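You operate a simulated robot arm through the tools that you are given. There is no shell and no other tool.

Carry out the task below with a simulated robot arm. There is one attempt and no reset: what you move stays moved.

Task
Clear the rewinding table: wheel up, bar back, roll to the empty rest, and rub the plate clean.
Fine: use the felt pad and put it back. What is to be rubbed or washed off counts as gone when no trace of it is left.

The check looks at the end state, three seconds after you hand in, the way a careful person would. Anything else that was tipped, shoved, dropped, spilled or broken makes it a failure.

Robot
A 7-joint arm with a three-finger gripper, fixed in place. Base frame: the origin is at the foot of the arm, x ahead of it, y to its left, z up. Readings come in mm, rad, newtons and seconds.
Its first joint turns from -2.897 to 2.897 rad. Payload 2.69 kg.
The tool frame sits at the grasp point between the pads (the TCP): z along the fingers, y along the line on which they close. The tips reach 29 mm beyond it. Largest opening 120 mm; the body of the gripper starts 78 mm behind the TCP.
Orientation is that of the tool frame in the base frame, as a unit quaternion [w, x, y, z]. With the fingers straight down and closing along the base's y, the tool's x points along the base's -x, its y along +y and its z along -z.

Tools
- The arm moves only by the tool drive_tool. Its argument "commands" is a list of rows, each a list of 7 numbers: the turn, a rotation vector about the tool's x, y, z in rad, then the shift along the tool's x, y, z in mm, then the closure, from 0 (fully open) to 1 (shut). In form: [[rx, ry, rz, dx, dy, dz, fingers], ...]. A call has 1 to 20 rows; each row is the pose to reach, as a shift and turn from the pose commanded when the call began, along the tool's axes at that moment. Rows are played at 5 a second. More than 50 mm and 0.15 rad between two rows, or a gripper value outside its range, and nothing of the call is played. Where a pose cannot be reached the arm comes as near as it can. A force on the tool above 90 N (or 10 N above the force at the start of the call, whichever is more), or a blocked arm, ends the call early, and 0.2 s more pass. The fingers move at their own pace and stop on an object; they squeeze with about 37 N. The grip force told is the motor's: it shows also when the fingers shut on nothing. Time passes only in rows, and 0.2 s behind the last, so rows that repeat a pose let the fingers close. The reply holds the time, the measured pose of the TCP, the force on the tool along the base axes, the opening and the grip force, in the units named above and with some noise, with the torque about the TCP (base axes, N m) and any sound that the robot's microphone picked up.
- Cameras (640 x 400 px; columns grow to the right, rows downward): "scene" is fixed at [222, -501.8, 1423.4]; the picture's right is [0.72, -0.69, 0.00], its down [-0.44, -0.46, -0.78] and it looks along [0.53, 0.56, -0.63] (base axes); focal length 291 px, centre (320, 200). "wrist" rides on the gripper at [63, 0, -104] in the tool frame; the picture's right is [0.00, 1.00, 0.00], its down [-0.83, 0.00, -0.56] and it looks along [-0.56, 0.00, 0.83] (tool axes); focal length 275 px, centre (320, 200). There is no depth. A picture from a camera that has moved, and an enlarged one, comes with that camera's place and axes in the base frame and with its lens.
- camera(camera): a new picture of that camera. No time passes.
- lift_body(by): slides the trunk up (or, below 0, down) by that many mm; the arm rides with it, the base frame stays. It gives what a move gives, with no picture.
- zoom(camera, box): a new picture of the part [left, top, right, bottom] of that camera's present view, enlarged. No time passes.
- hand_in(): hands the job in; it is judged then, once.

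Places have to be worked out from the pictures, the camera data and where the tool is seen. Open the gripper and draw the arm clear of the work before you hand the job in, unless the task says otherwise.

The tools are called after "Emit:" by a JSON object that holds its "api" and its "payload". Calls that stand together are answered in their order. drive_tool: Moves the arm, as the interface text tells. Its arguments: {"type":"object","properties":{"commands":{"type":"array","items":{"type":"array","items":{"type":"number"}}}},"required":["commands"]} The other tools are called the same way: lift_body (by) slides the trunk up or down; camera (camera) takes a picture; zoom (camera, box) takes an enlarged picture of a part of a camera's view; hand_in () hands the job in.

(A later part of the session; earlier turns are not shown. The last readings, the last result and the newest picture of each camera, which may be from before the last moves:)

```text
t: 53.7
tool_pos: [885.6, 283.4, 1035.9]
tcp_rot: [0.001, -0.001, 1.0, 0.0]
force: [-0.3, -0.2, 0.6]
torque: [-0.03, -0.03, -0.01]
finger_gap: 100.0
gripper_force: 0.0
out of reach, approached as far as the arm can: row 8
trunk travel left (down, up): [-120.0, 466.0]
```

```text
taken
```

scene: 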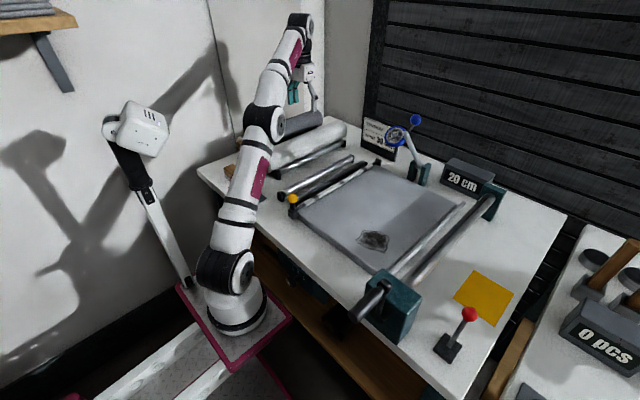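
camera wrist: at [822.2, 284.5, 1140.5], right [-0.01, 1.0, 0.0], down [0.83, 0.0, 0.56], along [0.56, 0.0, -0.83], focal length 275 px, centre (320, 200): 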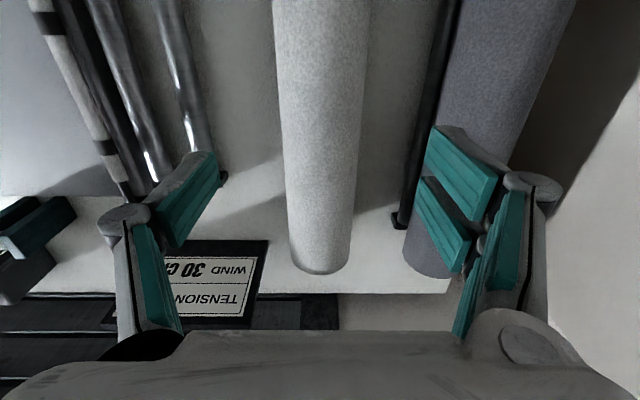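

The roll is on the rest. Now to the felt pad, which triangulates to about [605, 368]; I move above it to get a close view.

Emit:
{"api": "drive_tool", "payload": {"commands": [[0, 0, 0, 41, 12, 5, 0.1], [0, 0, 0, 82, 24, 10, 0], [0, 0, 0, 123, 36, 15, 0], [0, 0, 0, 164, 48, 20, 0], [0, 0, 0, 205, 60, 25, 0], [0, 0, 0, 246, 73, 30, 0], [0, 0, 0, 286, 85, 36, 0], [0, 0, 0, 286, 85, 36, 0]]}}

Emit:
{"api": "camera", "payload": {"camera": "wrist"}}

Emit:
{"api": "zoom", "payload": {"camera": "wrist", "box": [220, 40, 420, 165]}}

Emit:
{"api": "zoom", "payload": {"camera": "scene", "box": [200, 90, 400, 215]}}

```text
t: 55.5
tool_pos: [601.0, 366.9, 998.7]
tcp_rot: [0.001, 0.0, 1.0, 0.0]
force: [-0.3, -0.3, -0.2]
torque: [0.04, 0.03, 0.02]
finger_gap: 120.0
gripper_force: 0.0
trunk travel left (down, up): [-120.0, 466.0]
```

```text
taken
camera wrist: at [537.3, 366.3, 1103.6], right [0.0, 1.0, 0.0], down [0.83, 0.0, 0.56], along [0.56, 0.0, -0.83], focal length 275 px, centre (320, 200)
```

wrist: 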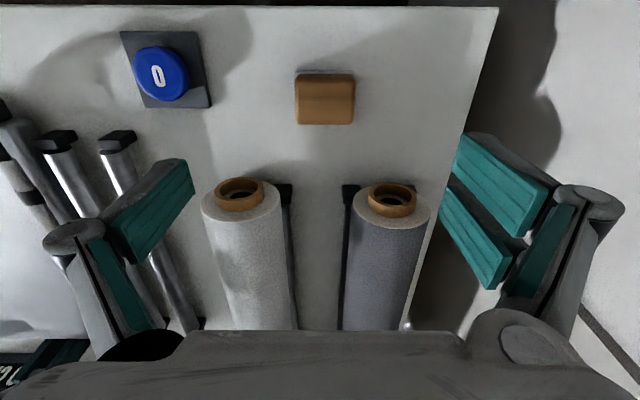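

```text
3.20 times, centred on (320, 102) of wrist
camera zoom: at [537.3, 366.3, 1103.6], right [0.0, 1.0, 0.0], down [0.83, 0.0, 0.56], along [0.56, 0.0, -0.83], focal length 881 px, centre (320, 512)
```

zoom: 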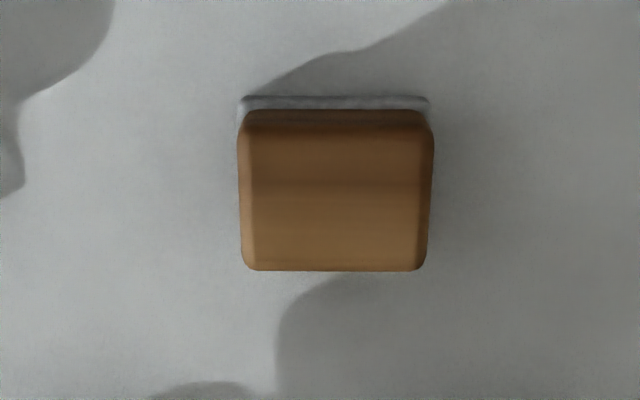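

```text
3.20 times, centred on (300, 152) of scene
camera zoom: at [222.0, -501.8, 1423.4], right [0.72, -0.69, 0.0], down [-0.44, -0.46, -0.78], along [0.53, 0.56, -0.63], focal length 931 px, centre (384, 352)
```

zoom: 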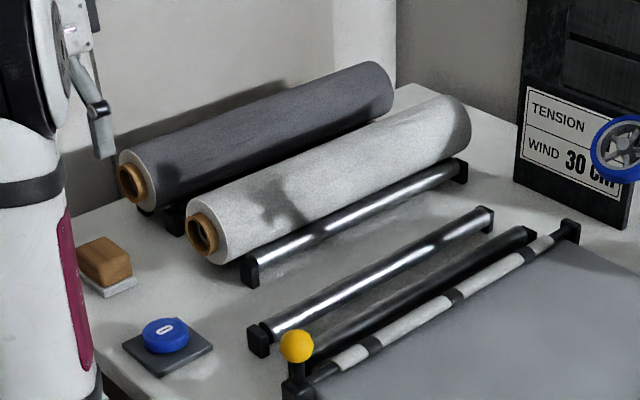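

The white roll sits parallel to the grey one. The pad's block measures about 57 (y) × 46 (x) mm, centred near [605, 371], top at z ≈ 835. I descend above it for a check of centring.

Emit:
{"api": "drive_tool", "payload": {"commands": [[0, 0, 0, -2, 2, 40, 0], [0, 0, 0, -4, 4, 80, 0.1], [0, 0, 0, -4, 4, 105, 0.2], [0, 0, 0, -4, 4, 105, 0.2]]}}

Emit:
{"api": "camera", "payload": {"camera": "wrist"}}

Emit:
{"api": "zoom", "payload": {"camera": "scene", "box": [200, 130, 300, 210]}}

```text
t: 56.5
tool_pos: [600.6, 369.9, 891.9]
tcp_rot: [0.0, 0.0, 1.0, 0.0]
force: [0.9, 0.7, -0.2]
torque: [0.01, 0.02, 0.02]
finger_gap: 95.9
gripper_force: 0.1
trunk travel left (down, up): [-120.0, 466.0]
```

```text
taken
camera wrist: at [537.8, 370.2, 996.6], right [-0.01, 1.0, 0.0], down [0.83, 0.0, 0.56], along [0.56, 0.0, -0.83], focal length 275 px, centre (320, 200)
```

wrist: 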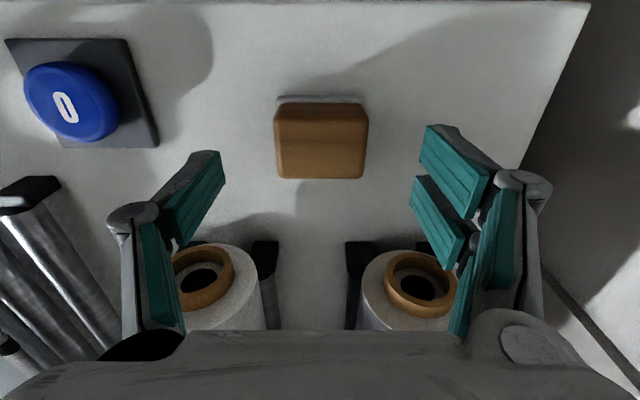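

```text
5.00 times, centred on (250, 170) of scene
camera zoom: at [222.0, -501.8, 1423.4], right [0.72, -0.69, 0.0], down [-0.44, -0.46, -0.78], along [0.53, 0.56, -0.63], focal length 1454 px, centre (670, 350)
```

zoom: 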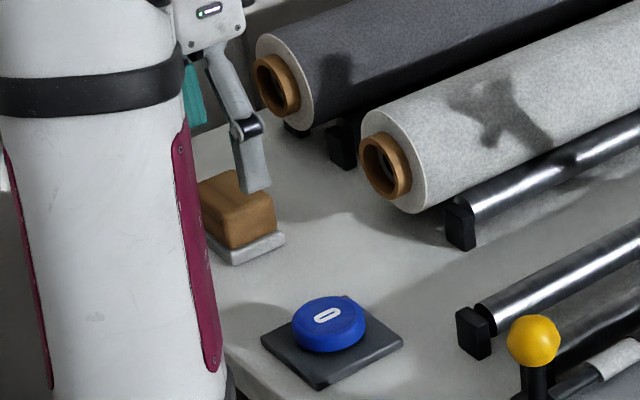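

Pad centre is about [607, 370]. I move +6.5 mm in x, descend to TCP z 842 (tips about 12 mm above the table) and close.

Emit:
{"api": "drive_tool", "payload": {"commands": [[0, 0, 0, -4, 0.3, 15, 0.2], [0, 0, 0, -6.5, 0.3, 35, 0.2], [0, 0, 0, -6.5, 0.3, 49, 0.2], [0, 0, 0, -6.5, 0.3, 49, 0.2]]}}

Emit:
{"api": "camera", "payload": {"camera": "wrist"}}

Emit:
{"api": "zoom", "payload": {"camera": "scene", "box": [200, 130, 300, 210]}}

```text
t: 57.5
tool_pos: [607.9, 370.4, 845.1]
tcp_rot: [-0.001, 0.001, 1.0, 0.0]
force: [-0.1, -0.7, -0.7]
torque: [-0.01, -0.02, 0.0]
finger_gap: 96.3
gripper_force: 0.1
trunk travel left (down, up): [-120.0, 466.0]
```

```text
taken
camera wrist: at [544.6, 371.1, 949.3], right [0.0, 1.0, 0.0], down [0.83, 0.0, 0.56], along [0.56, 0.0, -0.83], focal length 275 px, centre (320, 200)
```

wrist: 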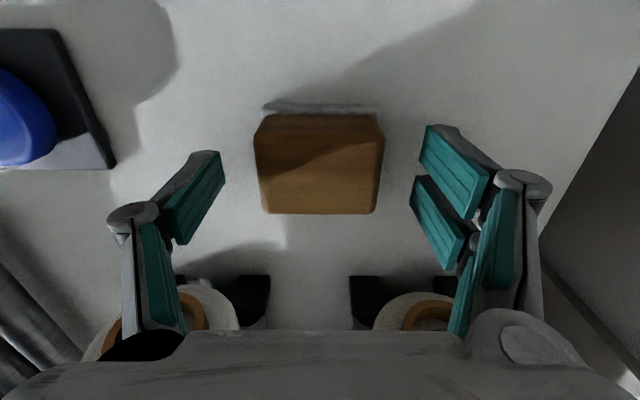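

```text
5.00 times, centred on (250, 170) of scene
camera zoom: at [222.0, -501.8, 1423.4], right [0.72, -0.69, 0.0], down [-0.44, -0.46, -0.78], along [0.53, 0.56, -0.63], focal length 1454 px, centre (670, 350)
```

zoom: 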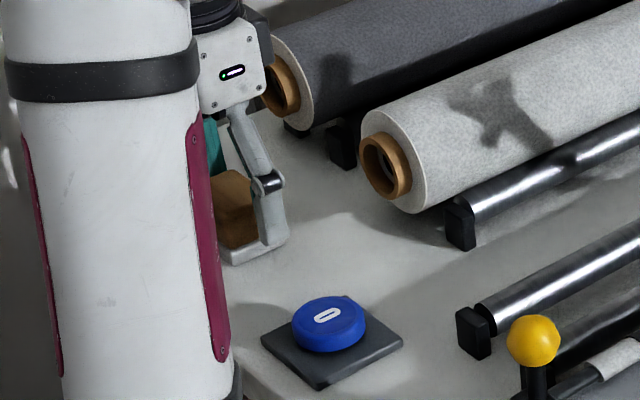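

Well centred. I close on the wooden block.

Emit:
{"api": "drive_tool", "payload": {"commands": [[0, 0, 0, 0, 0, 2, 0.4], [0, 0, 0, 0, 0, 2, 0.7], [0, 0, 0, 0, 0, 2, 1], [0, 0, 0, 0, 0, 2, 1]]}}

```text
t: 58.5
tool_pos: [608.6, 370.7, 843.5]
tcp_rot: [0.001, 0.0, 1.0, 0.0]
force: [0.2, -0.3, 1.9]
torque: [-0.08, -0.04, 0.05]
finger_gap: 54.9
gripper_force: 36.9
trunk travel left (down, up): [-120.0, 466.0]
```

Gripped (gap 55 mm). I lift it to z 1000 and carry it over to the stain region near [700, -208].

Emit:
{"api": "drive_tool", "payload": {"commands": [[0, 0, 0, 0, 0, -10, 1], [0, 0, 0, 0, 0, -50, 1], [0, 0, 0, 0, 0, -100, 1], [0, 0, 0, 0, 0, -147, 1], [0, 0, 0, -6, -45, -157, 1], [0, 0, 0, -12, -90, -157, 1], [0, 0, 0, -18, -135, -157, 1], [0, 0, 0, -24, -180, -157, 1], [0, 0, 0, -30, -225, -157, 1], [0, 0, 0, -36, -270, -157, 1], [0, 0, 0, -42, -315, -157, 1], [0, 0, 0, -48, -360, -157, 1], [0, 0, 0, -54, -405, -157, 1], [0, 0, 0, -60, -450, -157, 1], [0, 0, 0, -66, -495, -157, 1], [0, 0, 0, -72, -540, -157, 1], [0, 0, 0, -80, -578, -157, 1], [0, 0, 0, -80, -578, -157, 1]]}}

Emit:
{"api": "camera", "payload": {"camera": "wrist"}}

Emit:
{"api": "zoom", "payload": {"camera": "scene", "box": [290, 150, 470, 290]}}

```text
t: 62.3
tool_pos: [690.1, -208.4, 1000.8]
tcp_rot: [0.001, 0.0, 1.0, 0.0]
force: [-1.7, -0.2, -0.9]
torque: [0.04, -0.03, 0.0]
finger_gap: 55.0
gripper_force: 36.9
trunk travel left (down, up): [-120.0, 466.0]
```

```text
taken
camera wrist: at [626.7, -207.9, 1105.2], right [-0.01, 1.0, 0.0], down [0.83, 0.0, 0.56], along [0.56, 0.0, -0.83], focal length 275 px, centre (320, 200)
```

wrist: 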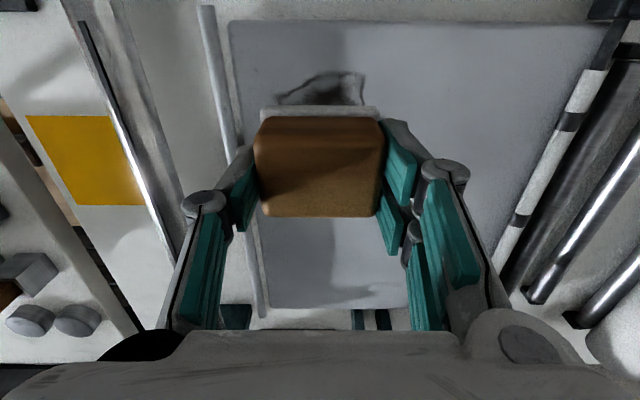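

```text
2.86 times, centred on (380, 220) of scene
camera zoom: at [222.0, -501.8, 1423.4], right [0.72, -0.69, 0.0], down [-0.44, -0.46, -0.78], along [0.53, 0.56, -0.63], focal length 831 px, centre (149, 143)
```

zoom: 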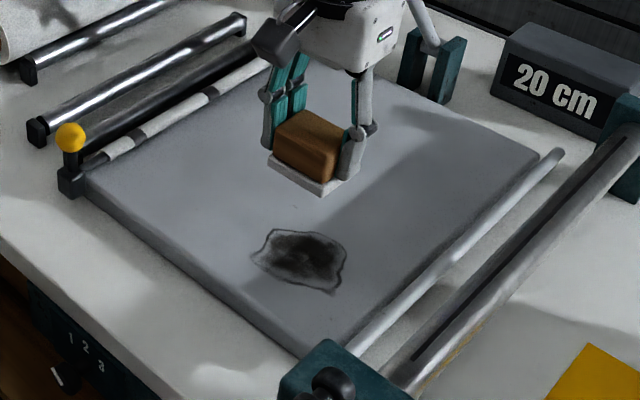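

The stain spans roughly x 660–750, y -258…-160. I sidestep to get an unobstructed close view of it before rubbing.

Emit:
{"api": "drive_tool", "payload": {"commands": [[0, 0, 0, -15, 40, 0, 1], [0, 0, 0, -30, 80, 0, 1], [0, 0, 0, -30, 80, 0, 1]]}}

Emit:
{"api": "camera", "payload": {"camera": "wrist"}}

Emit:
{"api": "zoom", "payload": {"camera": "wrist", "box": [120, 0, 320, 140]}}

```text
t: 63.1
tool_pos: [721.1, -128.7, 1001.8]
tcp_rot: [0.0, 0.001, 1.0, 0.0]
force: [0.0, 0.0, -1.1]
torque: [0.01, 0.0, -0.02]
finger_gap: 55.0
gripper_force: 37.5
trunk travel left (down, up): [-120.0, 466.0]
```

```text
taken
camera wrist: at [657.6, -127.7, 1105.3], right [0.0, 1.0, 0.0], down [0.83, 0.0, 0.56], along [0.56, 0.0, -0.83], focal length 275 px, centre (320, 200)
```

wrist: 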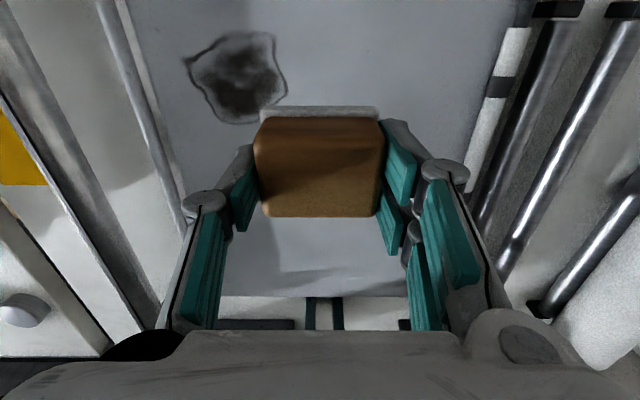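

```text
2.86 times, centred on (220, 70) of wrist
camera zoom: at [657.6, -127.7, 1105.3], right [0.0, 1.0, 0.0], down [0.83, 0.0, 0.56], along [0.56, 0.0, -0.83], focal length 786 px, centre (606, 571)
```

zoom: 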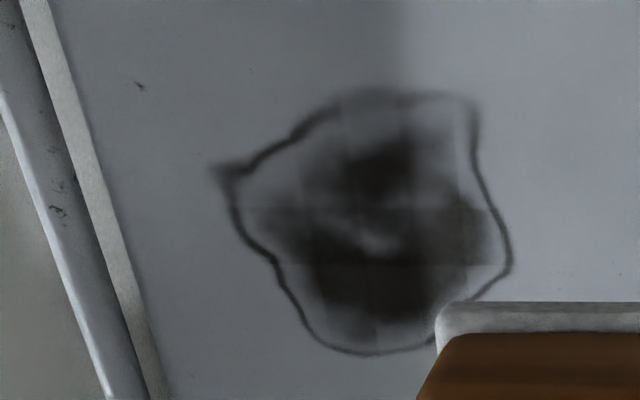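

The stain's outline spans x 665–752, y -252…-157; specks elsewhere look like plain scratches. I move over its centre and come down to just above the plate.

Emit:
{"api": "drive_tool", "payload": {"commands": [[0, 0, 0, 5, -38, 20, 1], [0, 0, 0, 16, -76, 50, 1], [0, 0, 0, 16, -76, 90, 1], [0, 0, 0, 16, -76, 115, 1], [0, 0, 0, 16, -76, 120, 1], [0, 0, 0, 16, -76, 120, 1]]}}

Emit:
{"api": "zoom", "payload": {"camera": "scene", "box": [320, 190, 440, 280]}}

```text
t: 64.5
tool_pos: [703.4, -202.2, 883.0]
tcp_rot: [0.001, 0.0, 1.0, 0.0]
force: [0.1, -0.1, -1.1]
torque: [0.01, -0.02, 0.01]
finger_gap: 54.9
gripper_force: 36.9
trunk travel left (down, up): [-120.0, 466.0]
```

```text
4.44 times, centred on (380, 235) of scene
camera zoom: at [222.0, -501.8, 1423.4], right [0.72, -0.69, 0.0], down [-0.44, -0.46, -0.78], along [0.53, 0.56, -0.63], focal length 1293 px, centre (53, 44)
```

zoom: 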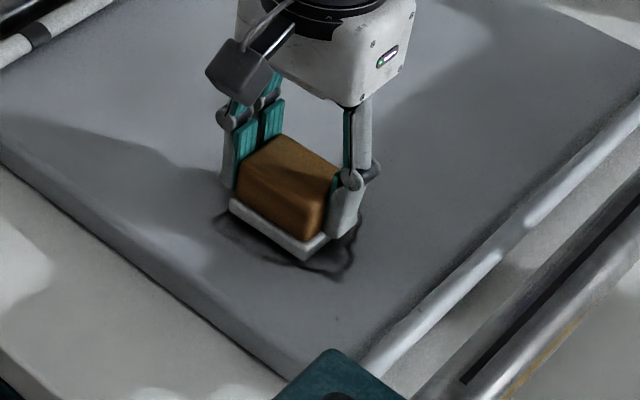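

Close above the plate, no contact yet. I lower 6 mm and then in small steps until I feel it.

Emit:
{"api": "drive_tool", "payload": {"commands": [[0, 0, 0, 0, 0, 3, 1], [0, 0, 0, 0, 0, 6, 1], [0, 0, 0, 0, 0, 6, 1]]}}

Emit:
{"api": "drive_tool", "payload": {"commands": [[0, 0, 0, 0, 0, 2, 1], [0, 0, 0, 0, 0, 3, 1], [0, 0, 0, 0, 0, 3, 1]]}}

```text
t: 65.3
tool_pos: [704.2, -202.6, 877.2]
tcp_rot: [-0.001, 0.0, 1.0, -0.001]
force: [0.1, -0.5, -0.1]
torque: [0.04, -0.02, 0.0]
finger_gap: 55.1
gripper_force: 37.3
trunk travel left (down, up): [-120.0, 466.0]
```

```text
t: 66.1
tool_pos: [703.8, -203.4, 873.2]
tcp_rot: [0.002, 0.0, 1.0, 0.0]
force: [1.8, 2.2, 13.2]
torque: [0.15, 0.19, -0.01]
finger_gap: 55.2
gripper_force: 36.9
trunk travel left (down, up): [-120.0, 466.0]
```

Contact at 13 N. I begin rubbing with strokes along y across the middle and far part of the stain.

Emit:
{"api": "drive_tool", "payload": {"commands": [[0, 0, 0, 0, -16, 0.5, 1], [0, 0, 0, 0, -32, 0.5, 1], [0, 0, 0, 0, -16, 0.5, 1], [0, 0, 0, 0, 0, 0.5, 1], [0, 0, 0, 0, 16, 0.5, 1], [0, 0, 0, 0, 30, 0.5, 1], [0, 0, 0, -8, 16, 0.5, 1], [0, 0, 0, -14, 0, 0.5, 1], [0, 0, 0, -16, -16, 0.5, 1], [0, 0, 0, -18, -32, 0.5, 1], [0, 0, 0, -24, -16, 0.5, 1], [0, 0, 0, -30, 0, 0.5, 1], [0, 0, 0, -32, 16, 0.5, 1], [0, 0, 0, -32, 30, 0.5, 1], [0, 0, 0, -16, 16, 0.5, 1], [0, 0, 0, 0, 0, 0.5, 1]]}}

Emit:
{"api": "zoom", "payload": {"camera": "scene", "box": [320, 190, 440, 280]}}

```text
t: 69.5
tool_pos: [705.4, -202.1, 870.6]
tcp_rot: [0.002, -0.001, 1.0, 0.001]
force: [6.5, 8.8, 29.4]
torque: [0.33, -0.25, -0.09]
finger_gap: 55.1
gripper_force: 37.1
trunk travel left (down, up): [-120.0, 466.0]
```

```text
4.44 times, centred on (380, 235) of scene
camera zoom: at [222.0, -501.8, 1423.4], right [0.72, -0.69, 0.0], down [-0.44, -0.46, -0.78], along [0.53, 0.56, -0.63], focal length 1293 px, centre (53, 44)
```

zoom: 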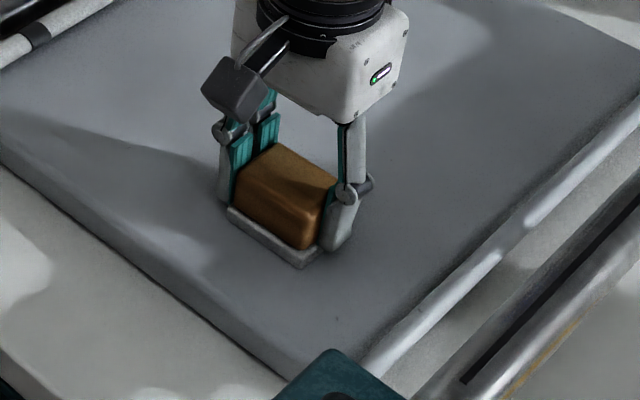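

The stain is coming off quickly. I now rub the near part (x 680) and the edges.

Emit:
{"api": "drive_tool", "payload": {"commands": [[0, 0, 0, 12, -16, -0.5, 1], [0, 0, 0, 16, -34, -0.5, 1], [0, 0, 0, 20, -16, -0.5, 1], [0, 0, 0, 24, 0, -0.5, 1], [0, 0, 0, 26, 16, -0.5, 1], [0, 0, 0, 26, 32, -0.5, 1], [0, 0, 0, 28, 16, -0.5, 1], [0, 0, 0, 28, 0, -0.5, 1], [0, 0, 0, 28, -16, -0.5, 1], [0, 0, 0, 28, -34, -0.5, 1], [0, 0, 0, 14, -36, -0.5, 1], [0, 0, 0, 0, -36, -0.5, 1], [0, 0, 0, -14, -36, -0.5, 1], [0, 0, 0, -30, -34, -0.5, 1], [0, 0, 0, -36, -17, -0.5, 1], [0, 0, 0, -38, 0, -0.5, 1], [0, 0, 0, -38, 17, -0.5, 1], [0, 0, 0, -36, 34, -0.5, 1], [0, 0, 0, -18, 36, -0.5, 1], [0, 0, 0, 0, 36, -0.5, 1]]}}

Emit:
{"api": "zoom", "payload": {"camera": "scene", "box": [320, 190, 440, 280]}}

```text
t: 73.7
tool_pos: [705.5, -165.9, 873.3]
tcp_rot: [0.0, 0.001, 1.0, 0.0]
force: [-0.2, -1.0, -1.1]
torque: [-0.01, 0.0, 0.0]
finger_gap: 55.0
gripper_force: 37.1
trunk travel left (down, up): [-120.0, 466.0]
```

```text
4.44 times, centred on (380, 235) of scene
camera zoom: at [222.0, -501.8, 1423.4], right [0.72, -0.69, 0.0], down [-0.44, -0.46, -0.78], along [0.53, 0.56, -0.63], focal length 1293 px, centre (53, 44)
```

zoom: 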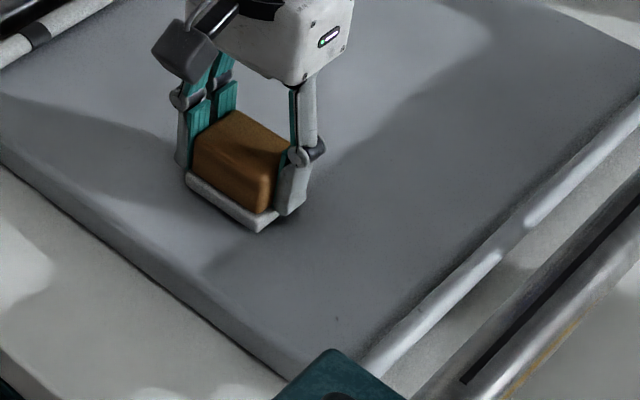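

No contact at the end of that pass, so some strokes may have been light. I lift and inspect the plate from the same viewpoint as before.

Emit:
{"api": "drive_tool", "payload": {"commands": [[0, 0, 0, 0, 0, -40, 1], [0, 0, 0, -8, 18, -80, 1], [0, 0, 0, -16, 37, -128, 1], [0, 0, 0, -16, 37, -128, 1]]}}

Emit:
{"api": "camera", "payload": {"camera": "wrist"}}

Emit:
{"api": "zoom", "payload": {"camera": "wrist", "box": [120, 0, 320, 140]}}

Emit:
{"api": "zoom", "payload": {"camera": "scene", "box": [320, 200, 440, 290]}}

```text
refused: row 3 steps farther than a row can; nothing moved
```

```text
taken
camera wrist: at [641.3, -166.0, 978.6], right [-0.01, 1.0, 0.0], down [0.83, 0.0, 0.56], along [0.56, 0.0, -0.83], focal length 275 px, centre (320, 200)
```

wrist: 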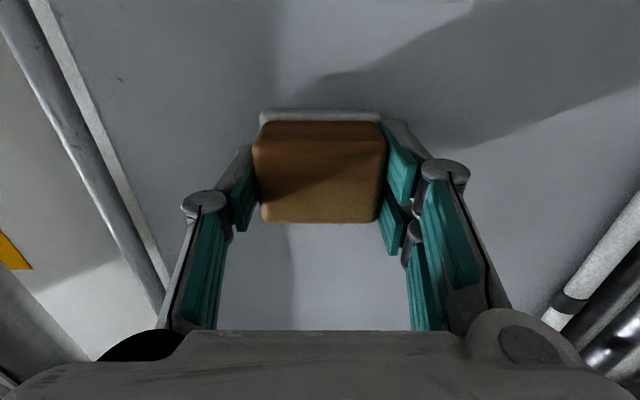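

```text
2.86 times, centred on (220, 70) of wrist
camera zoom: at [641.3, -166.0, 978.6], right [-0.01, 1.0, 0.0], down [0.83, 0.0, 0.56], along [0.56, 0.0, -0.83], focal length 786 px, centre (606, 571)
```

zoom: 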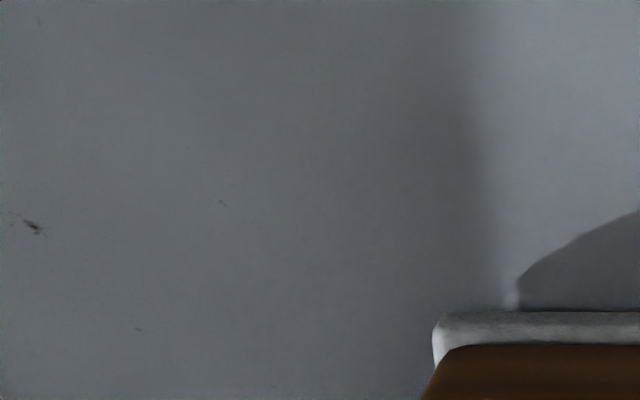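

```text
4.44 times, centred on (380, 245) of scene
camera zoom: at [222.0, -501.8, 1423.4], right [0.72, -0.69, 0.0], down [-0.44, -0.46, -0.78], along [0.53, 0.56, -0.63], focal length 1293 px, centre (53, 0)
```

zoom: 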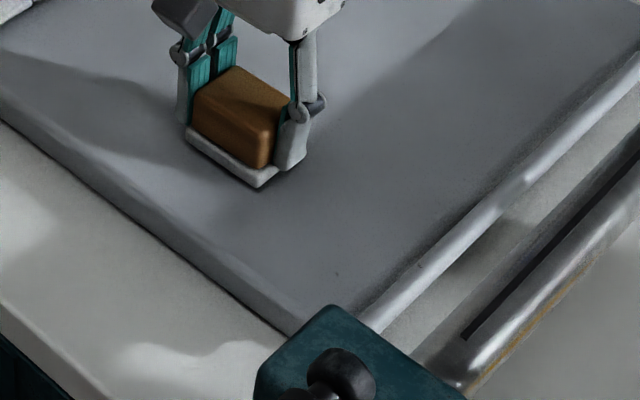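

That call was refused because one row was too long; the visible area already looks clean. I lift in smaller steps to see the spot under the pad too.

Emit:
{"api": "drive_tool", "payload": {"commands": [[0, 0, 0, 0, 0, -35, 1], [0, 0, 0, -6, 14, -70, 1], [0, 0, 0, -12, 28, -105, 1], [0, 0, 0, -16, 37, -128, 1], [0, 0, 0, -16, 37, -128, 1]]}}

Emit:
{"api": "camera", "payload": {"camera": "wrist"}}

Emit:
{"api": "zoom", "payload": {"camera": "wrist", "box": [120, 0, 320, 140]}}

Emit:
{"api": "zoom", "payload": {"camera": "scene", "box": [320, 200, 440, 290]}}

```text
t: 74.9
tool_pos: [721.1, -132.1, 999.3]
tcp_rot: [0.0, 0.0, 1.0, 0.0]
force: [0.5, 0.4, -0.1]
torque: [0.01, 0.01, -0.02]
finger_gap: 54.9
gripper_force: 36.3
trunk travel left (down, up): [-120.0, 466.0]
```

```text
taken
camera wrist: at [658.2, -131.6, 1103.4], right [-0.01, 1.0, 0.0], down [0.83, 0.0, 0.56], along [0.56, 0.0, -0.83], focal length 275 px, centre (320, 200)
```

wrist: 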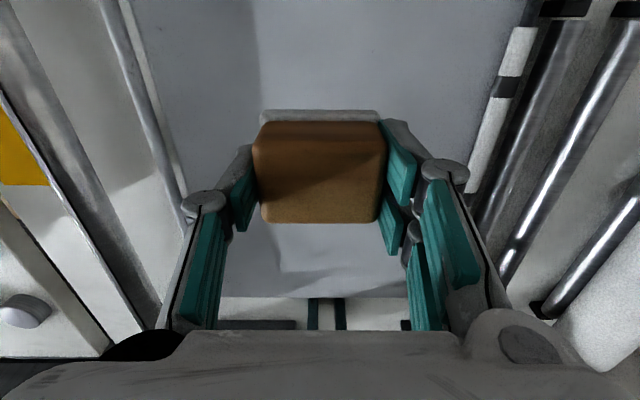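

```text
2.86 times, centred on (220, 70) of wrist
camera zoom: at [658.2, -131.6, 1103.4], right [-0.01, 1.0, 0.0], down [0.83, 0.0, 0.56], along [0.56, 0.0, -0.83], focal length 786 px, centre (606, 571)
```

zoom: 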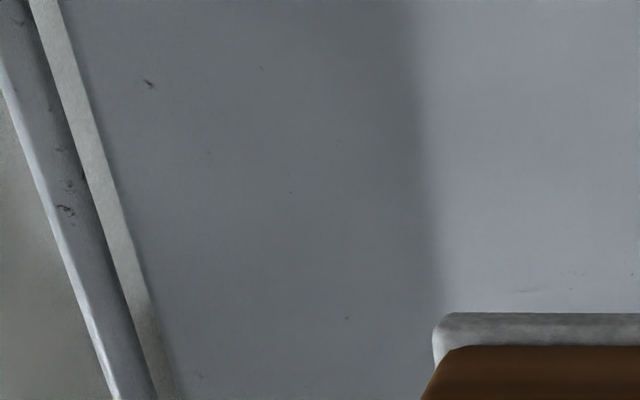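

```text
4.44 times, centred on (380, 245) of scene
camera zoom: at [222.0, -501.8, 1423.4], right [0.72, -0.69, 0.0], down [-0.44, -0.46, -0.78], along [0.53, 0.56, -0.63], focal length 1293 px, centre (53, 0)
```

zoom: 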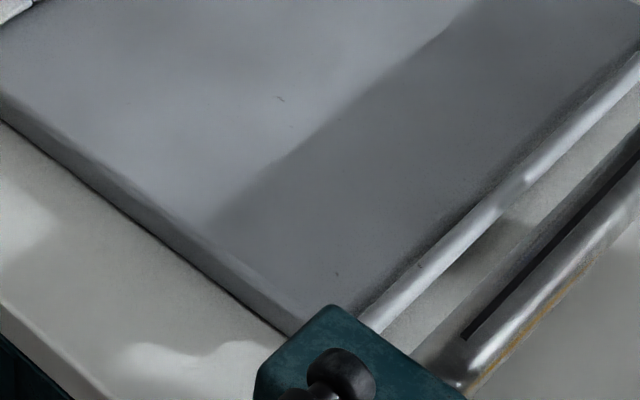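

The plate looks clean. To be sure no faint trace is left where contact was light, I make one more full pass with controlled contact. First back down to the plate.

Emit:
{"api": "drive_tool", "payload": {"commands": [[0, 0, 0, 8, -30, 30, 1], [0, 0, 0, 16, -55, 65, 1], [0, 0, 0, 16, -71, 100, 1], [0, 0, 0, 16, -71, 118, 1], [0, 0, 0, 16, -71, 124, 1], [0, 0, 0, 16, -71, 127, 1], [0, 0, 0, 16, -71, 127, 1]]}}

```text
t: 76.5
tool_pos: [704.1, -202.6, 873.1]
tcp_rot: [0.0, 0.0, 1.0, 0.0]
force: [0.5, -0.6, 0.5]
torque: [-0.02, 0.01, 0.01]
finger_gap: 55.0
gripper_force: 37.0
trunk travel left (down, up): [-120.0, 466.0]
```

Emit:
{"api": "drive_tool", "payload": {"commands": [[0, 0, 0, 0, 0, 1.5, 1], [0, 0, 0, 0, 0, 3, 1], [0, 0, 0, 0, 0, 3, 1]]}}

```text
t: 77.3
tool_pos: [704.3, -201.5, 870.6]
tcp_rot: [0.0, 0.0, 1.0, 0.0]
force: [-0.8, 0.4, -0.3]
torque: [0.04, 0.0, 0.0]
finger_gap: 55.0
gripper_force: 36.8
trunk travel left (down, up): [-120.0, 466.0]
```

Emit:
{"api": "drive_tool", "payload": {"commands": [[0, 0, 0, 0, 0, 1, 1], [0, 0, 0, 0, 0, 2, 1], [0, 0, 0, 0, 0, 2, 1]]}}

```text
t: 78.1
tool_pos: [702.4, -200.5, 869.5]
tcp_rot: [0.002, 0.0, 1.0, 0.0]
force: [-0.9, -1.2, 19.2]
torque: [0.18, 0.21, 0.01]
finger_gap: 55.1
gripper_force: 37.0
trunk travel left (down, up): [-120.0, 466.0]
```

Contact again at 19 N. Full pass, first half: near strips.

Emit:
{"api": "drive_tool", "payload": {"commands": [[0, 0, 0, 8, -12, 0.5, 1], [0, 0, 0, 16, -24, 0.5, 1], [0, 0, 0, 24, -36, 0.5, 1], [0, 0, 0, 24, -20, 0.5, 1], [0, 0, 0, 24, -4, 0.5, 1], [0, 0, 0, 24, 12, 0.5, 1], [0, 0, 0, 24, 30, 0.5, 1], [0, 0, 0, 12, 30, 0.5, 1], [0, 0, 0, 12, 14, 0.5, 1], [0, 0, 0, 12, -2, 0.5, 1], [0, 0, 0, 12, -18, 0.5, 1], [0, 0, 0, 12, -36, 0.5, 1], [0, 0, 0, 0, -36, 0.5, 1], [0, 0, 0, 0, -20, 0.5, 1], [0, 0, 0, 0, -4, 0.5, 1], [0, 0, 0, 0, 12, 0.5, 1], [0, 0, 0, 0, 30, 0.5, 1]]}}

```text
t: 81.7
tool_pos: [704.8, -171.4, 869.4]
tcp_rot: [0.003, 0.0, 1.0, -0.001]
force: [-1.2, -14.6, 42.3]
torque: [0.02, 0.41, 0.22]
finger_gap: 55.1
gripper_force: 37.1
trunk travel left (down, up): [-120.0, 466.0]
```

Firm contact (42 N). Second half: the far strips, with slightly less depth.

Emit:
{"api": "drive_tool", "payload": {"commands": [[0, 0, 0, -12, 0, -0.5, 1], [0, 0, 0, -12, -16, -0.5, 1], [0, 0, 0, -12, -32, -0.5, 1], [0, 0, 0, -12, -48, -0.5, 1], [0, 0, 0, -12, -66, -0.5, 1], [0, 0, 0, -24, -66, -0.5, 1], [0, 0, 0, -24, -48, -0.5, 1], [0, 0, 0, -24, -32, -0.5, 1], [0, 0, 0, -24, -16, -0.5, 1], [0, 0, 0, -24, 0, -0.5, 1], [0, 0, 0, -38, 0, -0.5, 1], [0, 0, 0, -38, -16, -0.5, 1], [0, 0, 0, -38, -32, -0.5, 1], [0, 0, 0, -38, -48, -0.5, 1], [0, 0, 0, -38, -66, -0.5, 1]]}}

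```text
t: 84.9
tool_pos: [741.6, -236.1, 867.7]
tcp_rot: [0.001, 0.0, 1.0, 0.0]
force: [-0.5, 7.2, 18.8]
torque: [0.41, -0.07, -0.02]
finger_gap: 55.1
gripper_force: 37.0
trunk travel left (down, up): [-120.0, 466.0]
```

Contact held. I add strokes along x over the whole field to finish.

Emit:
{"api": "drive_tool", "payload": {"commands": [[0, 0, 0, 16, 0, 0, 1], [0, 0, 0, 32, 0, 0, 1], [0, 0, 0, 48, 0, 0, 1], [0, 0, 0, 64, 0, 0, 1], [0, 0, 0, 64, 18, 0, 1], [0, 0, 0, 48, 20, 0, 1], [0, 0, 0, 32, 20, 0, 1], [0, 0, 0, 16, 20, 0, 1], [0, 0, 0, 0, 22, 0, 1], [0, 0, 0, 0, 42, 0, 1], [0, 0, 0, 16, 42, 0, 1], [0, 0, 0, 32, 42, 0, 1], [0, 0, 0, 48, 42, 0, 1], [0, 0, 0, 64, 44, 0, 1], [0, 0, 0, 64, 66, 0, 1], [0, 0, 0, 48, 68, 0, 1], [0, 0, 0, 32, 68, 0, 1], [0, 0, 0, 16, 68, 0, 1], [0, 0, 0, 0, 68, 0, 1]]}}

```text
t: 88.9
tool_pos: [740.7, -167.2, 868.8]
tcp_rot: [0.0, -0.002, 1.0, 0.0]
force: [-6.9, 0.3, 17.8]
torque: [0.15, 0.29, 0.11]
finger_gap: 55.2
gripper_force: 37.1
trunk travel left (down, up): [-120.0, 466.0]
```

Contact was kept to the end. I lift off and inspect the plate again.

Emit:
{"api": "drive_tool", "payload": {"commands": [[0, 0, 0, 0, 0, -35, 1], [0, 0, 0, 0, 15, -70, 1], [0, 0, 0, 0, 35, -105, 1], [0, 0, 0, 10, 50, -133, 1], [0, 0, 0, 20, 60, -133, 1], [0, 0, 0, 20, 60, -133, 1]]}}

Emit:
{"api": "camera", "payload": {"camera": "wrist"}}

Emit:
{"api": "zoom", "payload": {"camera": "wrist", "box": [90, 0, 330, 150]}}

Emit:
{"api": "zoom", "payload": {"camera": "scene", "box": [290, 160, 470, 280]}}

Emit:
{"api": "zoom", "payload": {"camera": "scene", "box": [340, 210, 410, 270]}}

```text
t: 90.3
tool_pos: [722.7, -108.5, 1003.3]
tcp_rot: [0.0, 0.0, 1.0, 0.0]
force: [0.5, 0.2, 0.3]
torque: [0.02, 0.01, -0.01]
finger_gap: 55.1
gripper_force: 37.3
trunk travel left (down, up): [-120.0, 466.0]
```

```text
taken
camera wrist: at [658.9, -107.7, 1107.1], right [-0.01, 1.0, 0.0], down [0.83, 0.0, 0.56], along [0.56, 0.0, -0.83], focal length 275 px, centre (320, 200)
```

wrist: 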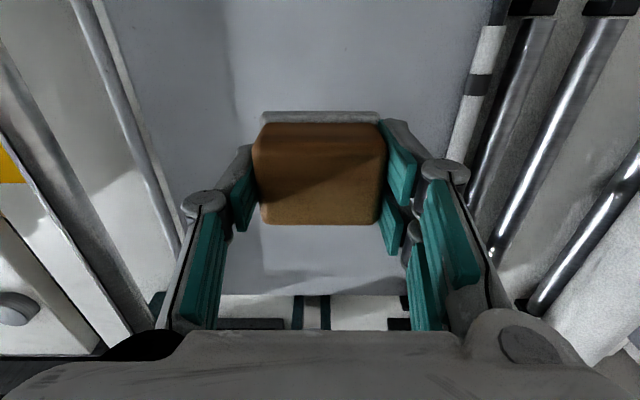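

```text
2.67 times, centred on (210, 75) of wrist
camera zoom: at [658.9, -107.7, 1107.1], right [-0.01, 1.0, 0.0], down [0.83, 0.0, 0.56], along [0.56, 0.0, -0.83], focal length 734 px, centre (613, 533)
```

zoom: 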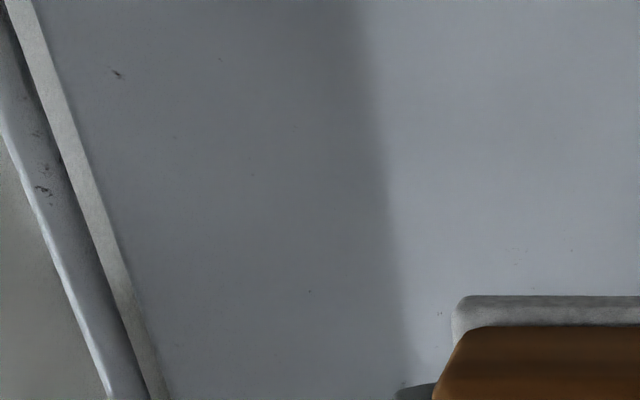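

```text
3.33 times, centred on (380, 220) of scene
camera zoom: at [222.0, -501.8, 1423.4], right [0.72, -0.69, 0.0], down [-0.44, -0.46, -0.78], along [0.53, 0.56, -0.63], focal length 970 px, centre (120, 133)
```

zoom: 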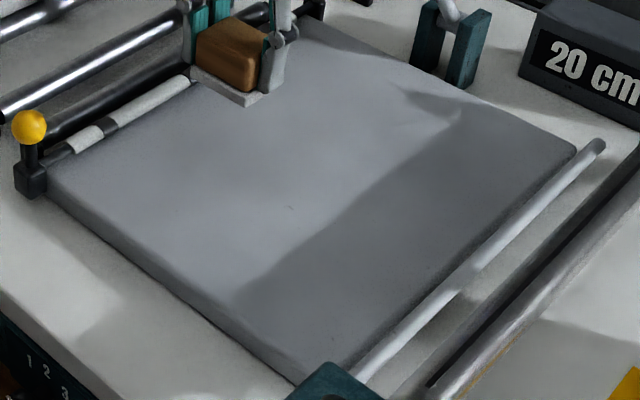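

```text
6.67 times, centred on (375, 240) of scene
camera zoom: at [222.0, -501.8, 1423.4], right [0.72, -0.69, 0.0], down [-0.44, -0.46, -0.78], along [0.53, 0.56, -0.63], focal length 1939 px, centre (-47, -67)
```

zoom: 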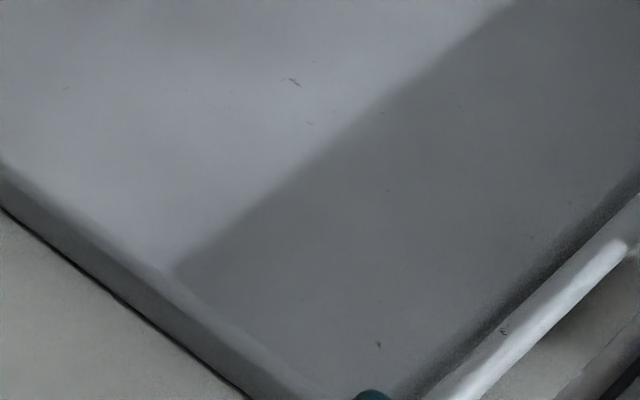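

The plate is clean; only the fine scratches of the surface remain, as everywhere. Now I carry the pad back above its old place at [608.6, 370.7].

Emit:
{"api": "drive_tool", "payload": {"commands": [[0, 0, 0, 10, 43, 0, 1], [0, 0, 0, 20, 86, 0, 1], [0, 0, 0, 31, 130, 0, 1], [0, 0, 0, 41, 174, 0, 1], [0, 0, 0, 52, 218, 0, 1], [0, 0, 0, 62, 262, 0, 1], [0, 0, 0, 73, 306, 0, 1], [0, 0, 0, 83, 350, 0, 1], [0, 0, 0, 94, 394, 0, 1], [0, 0, 0, 104, 438, 0, 1], [0, 0, 0, 114, 479, 0, 1], [0, 0, 0, 114, 479, 0, 1], [0, 0, 0, 114, 479, 0, 1]]}}

Emit:
{"api": "camera", "payload": {"camera": "wrist"}}

```text
t: 93.1
tool_pos: [609.1, 368.8, 998.8]
tcp_rot: [0.0, 0.0, 1.0, 0.0]
force: [-0.4, 0.5, -0.4]
torque: [0.02, -0.04, 0.0]
finger_gap: 54.8
gripper_force: 37.2
trunk travel left (down, up): [-120.0, 466.0]
```

```text
taken
camera wrist: at [545.8, 369.7, 1102.7], right [-0.01, 1.0, 0.0], down [0.83, 0.0, 0.56], along [0.56, 0.0, -0.83], focal length 275 px, centre (320, 200)
```

wrist: 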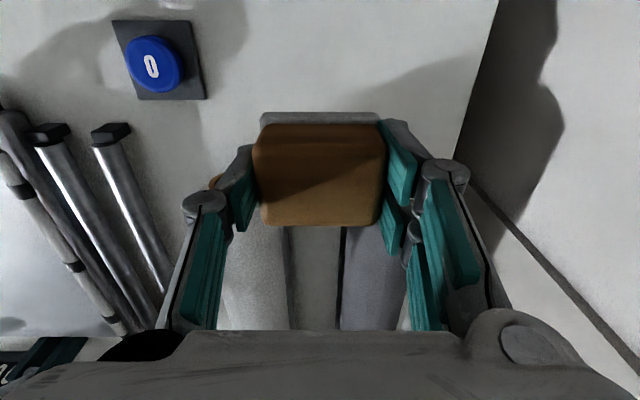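

Above the old place. I lower it to a few mm above the table.

Emit:
{"api": "drive_tool", "payload": {"commands": [[0, 0, 0, 0, 1.5, 40, 1], [0, 0, 0, 0, 1.5, 80, 1], [0, 0, 0, 0, 1.5, 120, 1], [0, 0, 0, 0, 1.5, 145, 1], [0, 0, 0, 0, 1.5, 153, 1], [0, 0, 0, 0, 1.5, 153, 1]]}}

Emit:
{"api": "drive_tool", "payload": {"commands": [[0, 0, 0, 0, 0, 2, 1], [0, 0, 0, 0, 0, 4, 1], [0, 0, 0, 0, 0, 4, 1]]}}

```text
t: 94.5
tool_pos: [608.1, 372.1, 848.1]
tcp_rot: [-0.001, 0.0, 1.0, 0.001]
force: [-0.6, -0.4, -0.8]
torque: [0.0, 0.0, 0.03]
finger_gap: 55.0
gripper_force: 37.2
trunk travel left (down, up): [-120.0, 466.0]
```

```text
t: 95.3
tool_pos: [608.2, 371.9, 843.9]
tcp_rot: [0.001, -0.001, 1.0, 0.0]
force: [0.6, 0.0, -1.0]
torque: [0.0, 0.03, 0.0]
finger_gap: 54.9
gripper_force: 37.4
trunk travel left (down, up): [-120.0, 466.0]
```

No contact yet at 843.9; I go on in 2 mm steps.

Emit:
{"api": "drive_tool", "payload": {"commands": [[0, 0, 0, 0, 0, 1, 1], [0, 0, 0, 0, 0, 2, 1], [0, 0, 0, 0, 0, 2, 1]]}}

Emit:
{"api": "drive_tool", "payload": {"commands": [[0, 0, 0, 0, 0, 1, 1], [0, 0, 0, 0, 0, 2, 1], [0, 0, 0, 0, 0, 2, 1]]}}

```text
t: 96.1
tool_pos: [607.3, 371.9, 842.2]
tcp_rot: [0.0, 0.0, 1.0, 0.0]
force: [-0.2, -0.4, -0.5]
torque: [0.01, -0.01, -0.01]
finger_gap: 54.9
gripper_force: 37.4
trunk travel left (down, up): [-120.0, 466.0]
```

```text
t: 96.9
tool_pos: [606.9, 371.5, 838.5]
tcp_rot: [-0.001, -0.001, 1.0, 0.0]
force: [-0.1, 0.3, -0.7]
torque: [0.0, 0.01, -0.03]
finger_gap: 55.0
gripper_force: 36.5
trunk travel left (down, up): [-120.0, 466.0]
```

Emit:
{"api": "drive_tool", "payload": {"commands": [[0, 0, 0, 0, 0, 1, 1], [0, 0, 0, 0, 0, 1.5, 1], [0, 0, 0, 0, 0, 1.5, 1]]}}

Emit:
{"api": "zoom", "payload": {"camera": "scene", "box": [200, 130, 300, 210]}}

```text
t: 97.7
tool_pos: [607.8, 372.0, 840.0]
tcp_rot: [0.002, 0.0, 1.0, 0.001]
force: [1.4, -3.0, 19.2]
torque: [-0.24, 0.04, -0.01]
finger_gap: 55.1
gripper_force: 36.9
trunk travel left (down, up): [-120.0, 466.0]
```

```text
5.00 times, centred on (250, 170) of scene
camera zoom: at [222.0, -501.8, 1423.4], right [0.72, -0.69, 0.0], down [-0.44, -0.46, -0.78], along [0.53, 0.56, -0.63], focal length 1454 px, centre (670, 350)
```

zoom: 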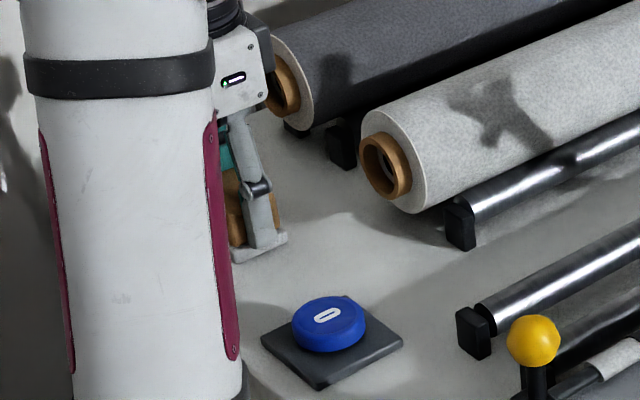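

The pad is on the table (19 N). I ease off, open and rise straight up.

Emit:
{"api": "drive_tool", "payload": {"commands": [[0, 0, 0, 0, 0, -0.7, 1], [0, 0, 0, 0, 0, -0.7, 0.45], [0, 0, 0, 0, 0, -0.7, 0.2], [0, 0, 0, 0, 0, -0.7, 0.2], [0, 0, 0, 0, 0, -20, 0.2], [0, 0, 0, 0, 0, -60, 0.2], [0, 0, 0, 0, 0, -100, 0.1], [0, 0, 0, 0, 0, -140, 0], [0, 0, 0, 0, 0, -160, 0]]}}

Emit:
{"api": "camera", "payload": {"camera": "wrist"}}

Emit:
{"api": "camera", "payload": {"camera": "scene"}}

```text
t: 99.7
tool_pos: [609.4, 371.7, 1000.1]
tcp_rot: [0.0, 0.001, 1.0, -0.001]
force: [0.6, 0.3, -0.8]
torque: [0.01, -0.01, 0.03]
finger_gap: 120.1
gripper_force: 0.0
trunk travel left (down, up): [-120.0, 466.0]
```

```text
taken
camera wrist: at [545.4, 372.9, 1104.7], right [-0.01, 1.0, 0.0], down [0.83, 0.0, 0.56], along [0.56, 0.0, -0.83], focal length 275 px, centre (320, 200)
```

wrist: 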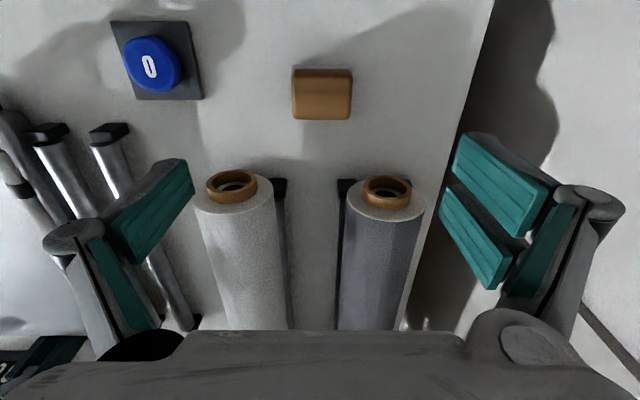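

```text
taken
```

scene: 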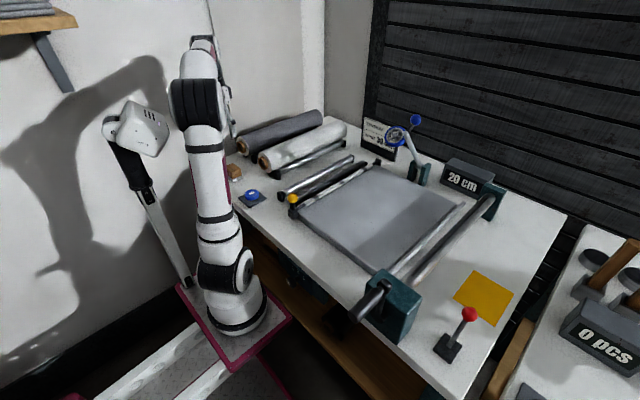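

Everything seems in place; I zoom in to verify the pad lies flat with its felt under it, and check the roll, bar and wheel.

Emit:
{"api": "zoom", "payload": {"camera": "wrist", "box": [250, 40, 400, 140]}}

Emit:
{"api": "zoom", "payload": {"camera": "scene", "box": [210, 100, 310, 215]}}

Emit:
{"api": "zoom", "payload": {"camera": "scene", "box": [270, 100, 440, 220]}}

```text
4.00 times, centred on (325, 90) of wrist
camera zoom: at [545.4, 372.9, 1104.7], right [-0.01, 1.0, 0.0], down [0.83, 0.0, 0.56], along [0.56, 0.0, -0.83], focal length 1101 px, centre (300, 640)
```

zoom: 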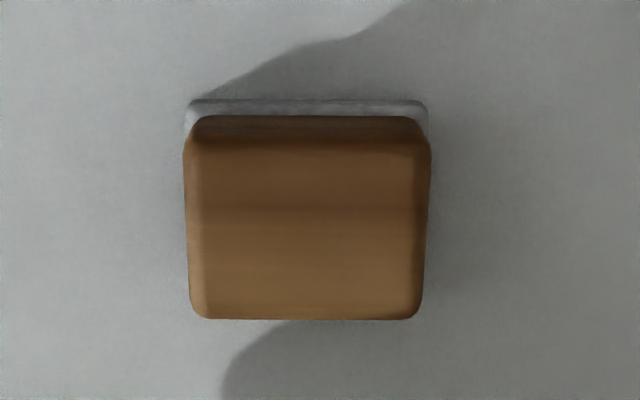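

```text
3.48 times, centred on (260, 158) of scene
camera zoom: at [222.0, -501.8, 1423.4], right [0.72, -0.69, 0.0], down [-0.44, -0.46, -0.78], along [0.53, 0.56, -0.63], focal length 1012 px, centre (529, 348)
```

zoom: 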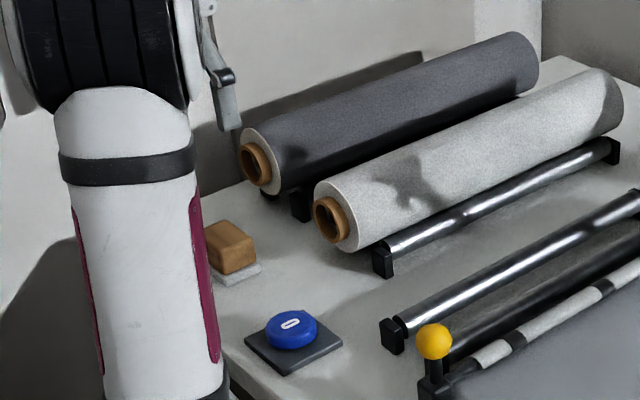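

```text
3.33 times, centred on (355, 160) of scene
camera zoom: at [222.0, -501.8, 1423.4], right [0.72, -0.69, 0.0], down [-0.44, -0.46, -0.78], along [0.53, 0.56, -0.63], focal length 970 px, centre (203, 333)
```

zoom: 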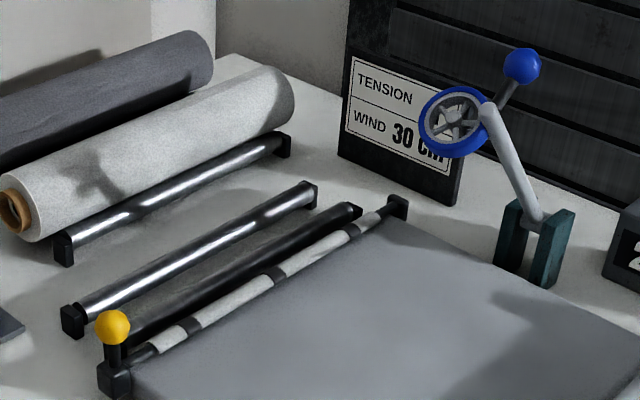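

Pad flat in its place, roll level on the rest, bar at its stop, wheel up. I raise the arm well clear with the trunk and take a last look.

Emit:
{"api": "lift_body", "payload": {"by": 220}}

Emit:
{"api": "drive_tool", "payload": {"commands": [[0, 0, 0, 10, -45, 0, 0], [0, 0, 0, 20, -90, 0, 0], [0, 0, 0, 30, -135, 0, 0], [0, 0, 0, 40, -180, 0, 0], [0, 0, 0, 50, -225, 0, 0], [0, 0, 0, 50, -270, 0, 0], [0, 0, 0, 50, -315, 0, 0], [0, 0, 0, 50, -315, 0, 0]]}}

Emit:
{"api": "camera", "payload": {"camera": "scene"}}

Emit:
{"api": "camera", "payload": {"camera": "wrist"}}

Emit:
{"api": "zoom", "payload": {"camera": "scene", "box": [200, 100, 440, 250]}}

Emit:
{"api": "zoom", "payload": {"camera": "wrist", "box": [180, 60, 460, 300]}}

```text
t: 102.0
tool_pos: [608.1, 370.7, 1217.8]
tcp_rot: [0.0, 0.0, 1.0, 0.0]
force: [0.9, 0.4, -0.6]
torque: [0.04, 0.03, 0.01]
finger_gap: 120.1
gripper_force: 0.1
trunk travel left (down, up): [-340.0, 246.0]
```

```text
t: 103.8
tool_pos: [560.5, 55.7, 1215.0]
tcp_rot: [0.0, -0.001, 1.0, 0.0]
force: [-0.4, -0.1, 0.5]
torque: [-0.01, 0.01, 0.01]
finger_gap: 119.9
gripper_force: 0.0
trunk travel left (down, up): [-340.0, 246.0]
```

```text
taken
```

scene: 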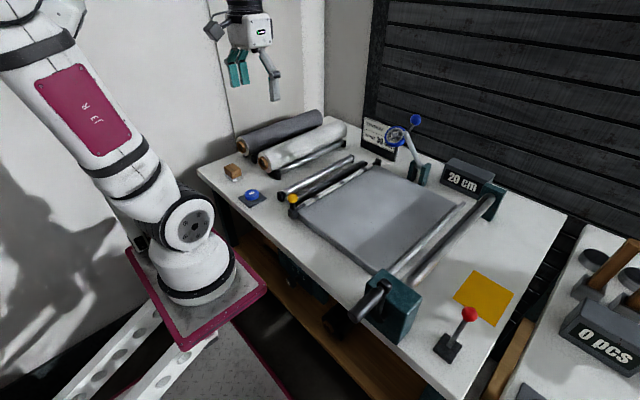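

```text
taken
camera wrist: at [497.5, 55.5, 1319.6], right [-0.01, 1.0, 0.0], down [0.83, 0.0, 0.56], along [0.56, 0.0, -0.83], focal length 275 px, centre (320, 200)
```

wrist: 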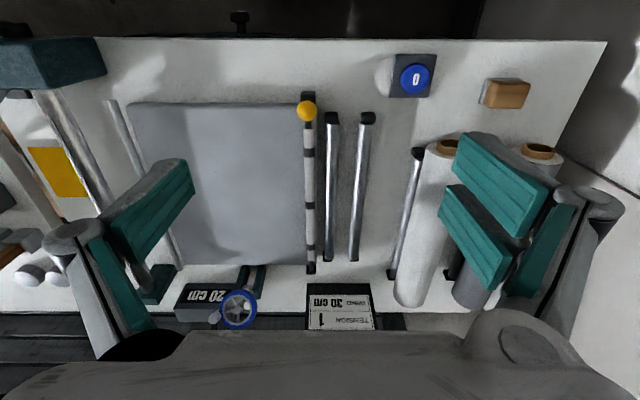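

```text
2.67 times, centred on (320, 175) of scene
camera zoom: at [222.0, -501.8, 1423.4], right [0.72, -0.69, 0.0], down [-0.44, -0.46, -0.78], along [0.53, 0.56, -0.63], focal length 776 px, centre (320, 267)
```

zoom: 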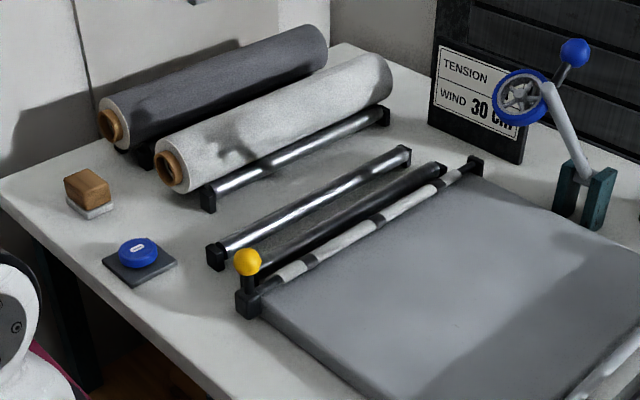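

```text
1.67 times, centred on (320, 180) of wrist
camera zoom: at [497.5, 55.5, 1319.6], right [-0.01, 1.0, 0.0], down [0.83, 0.0, 0.56], along [0.56, 0.0, -0.83], focal length 459 px, centre (320, 233)
```

zoom: 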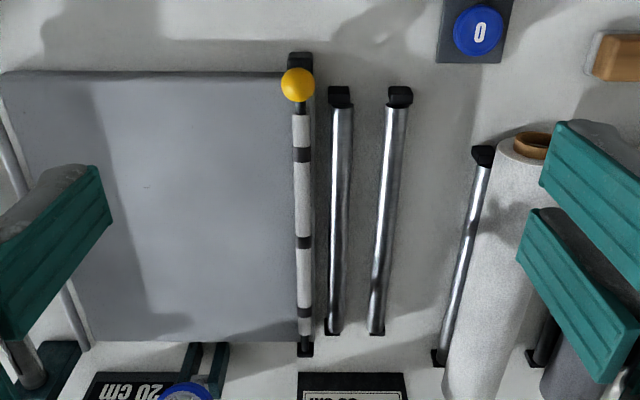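

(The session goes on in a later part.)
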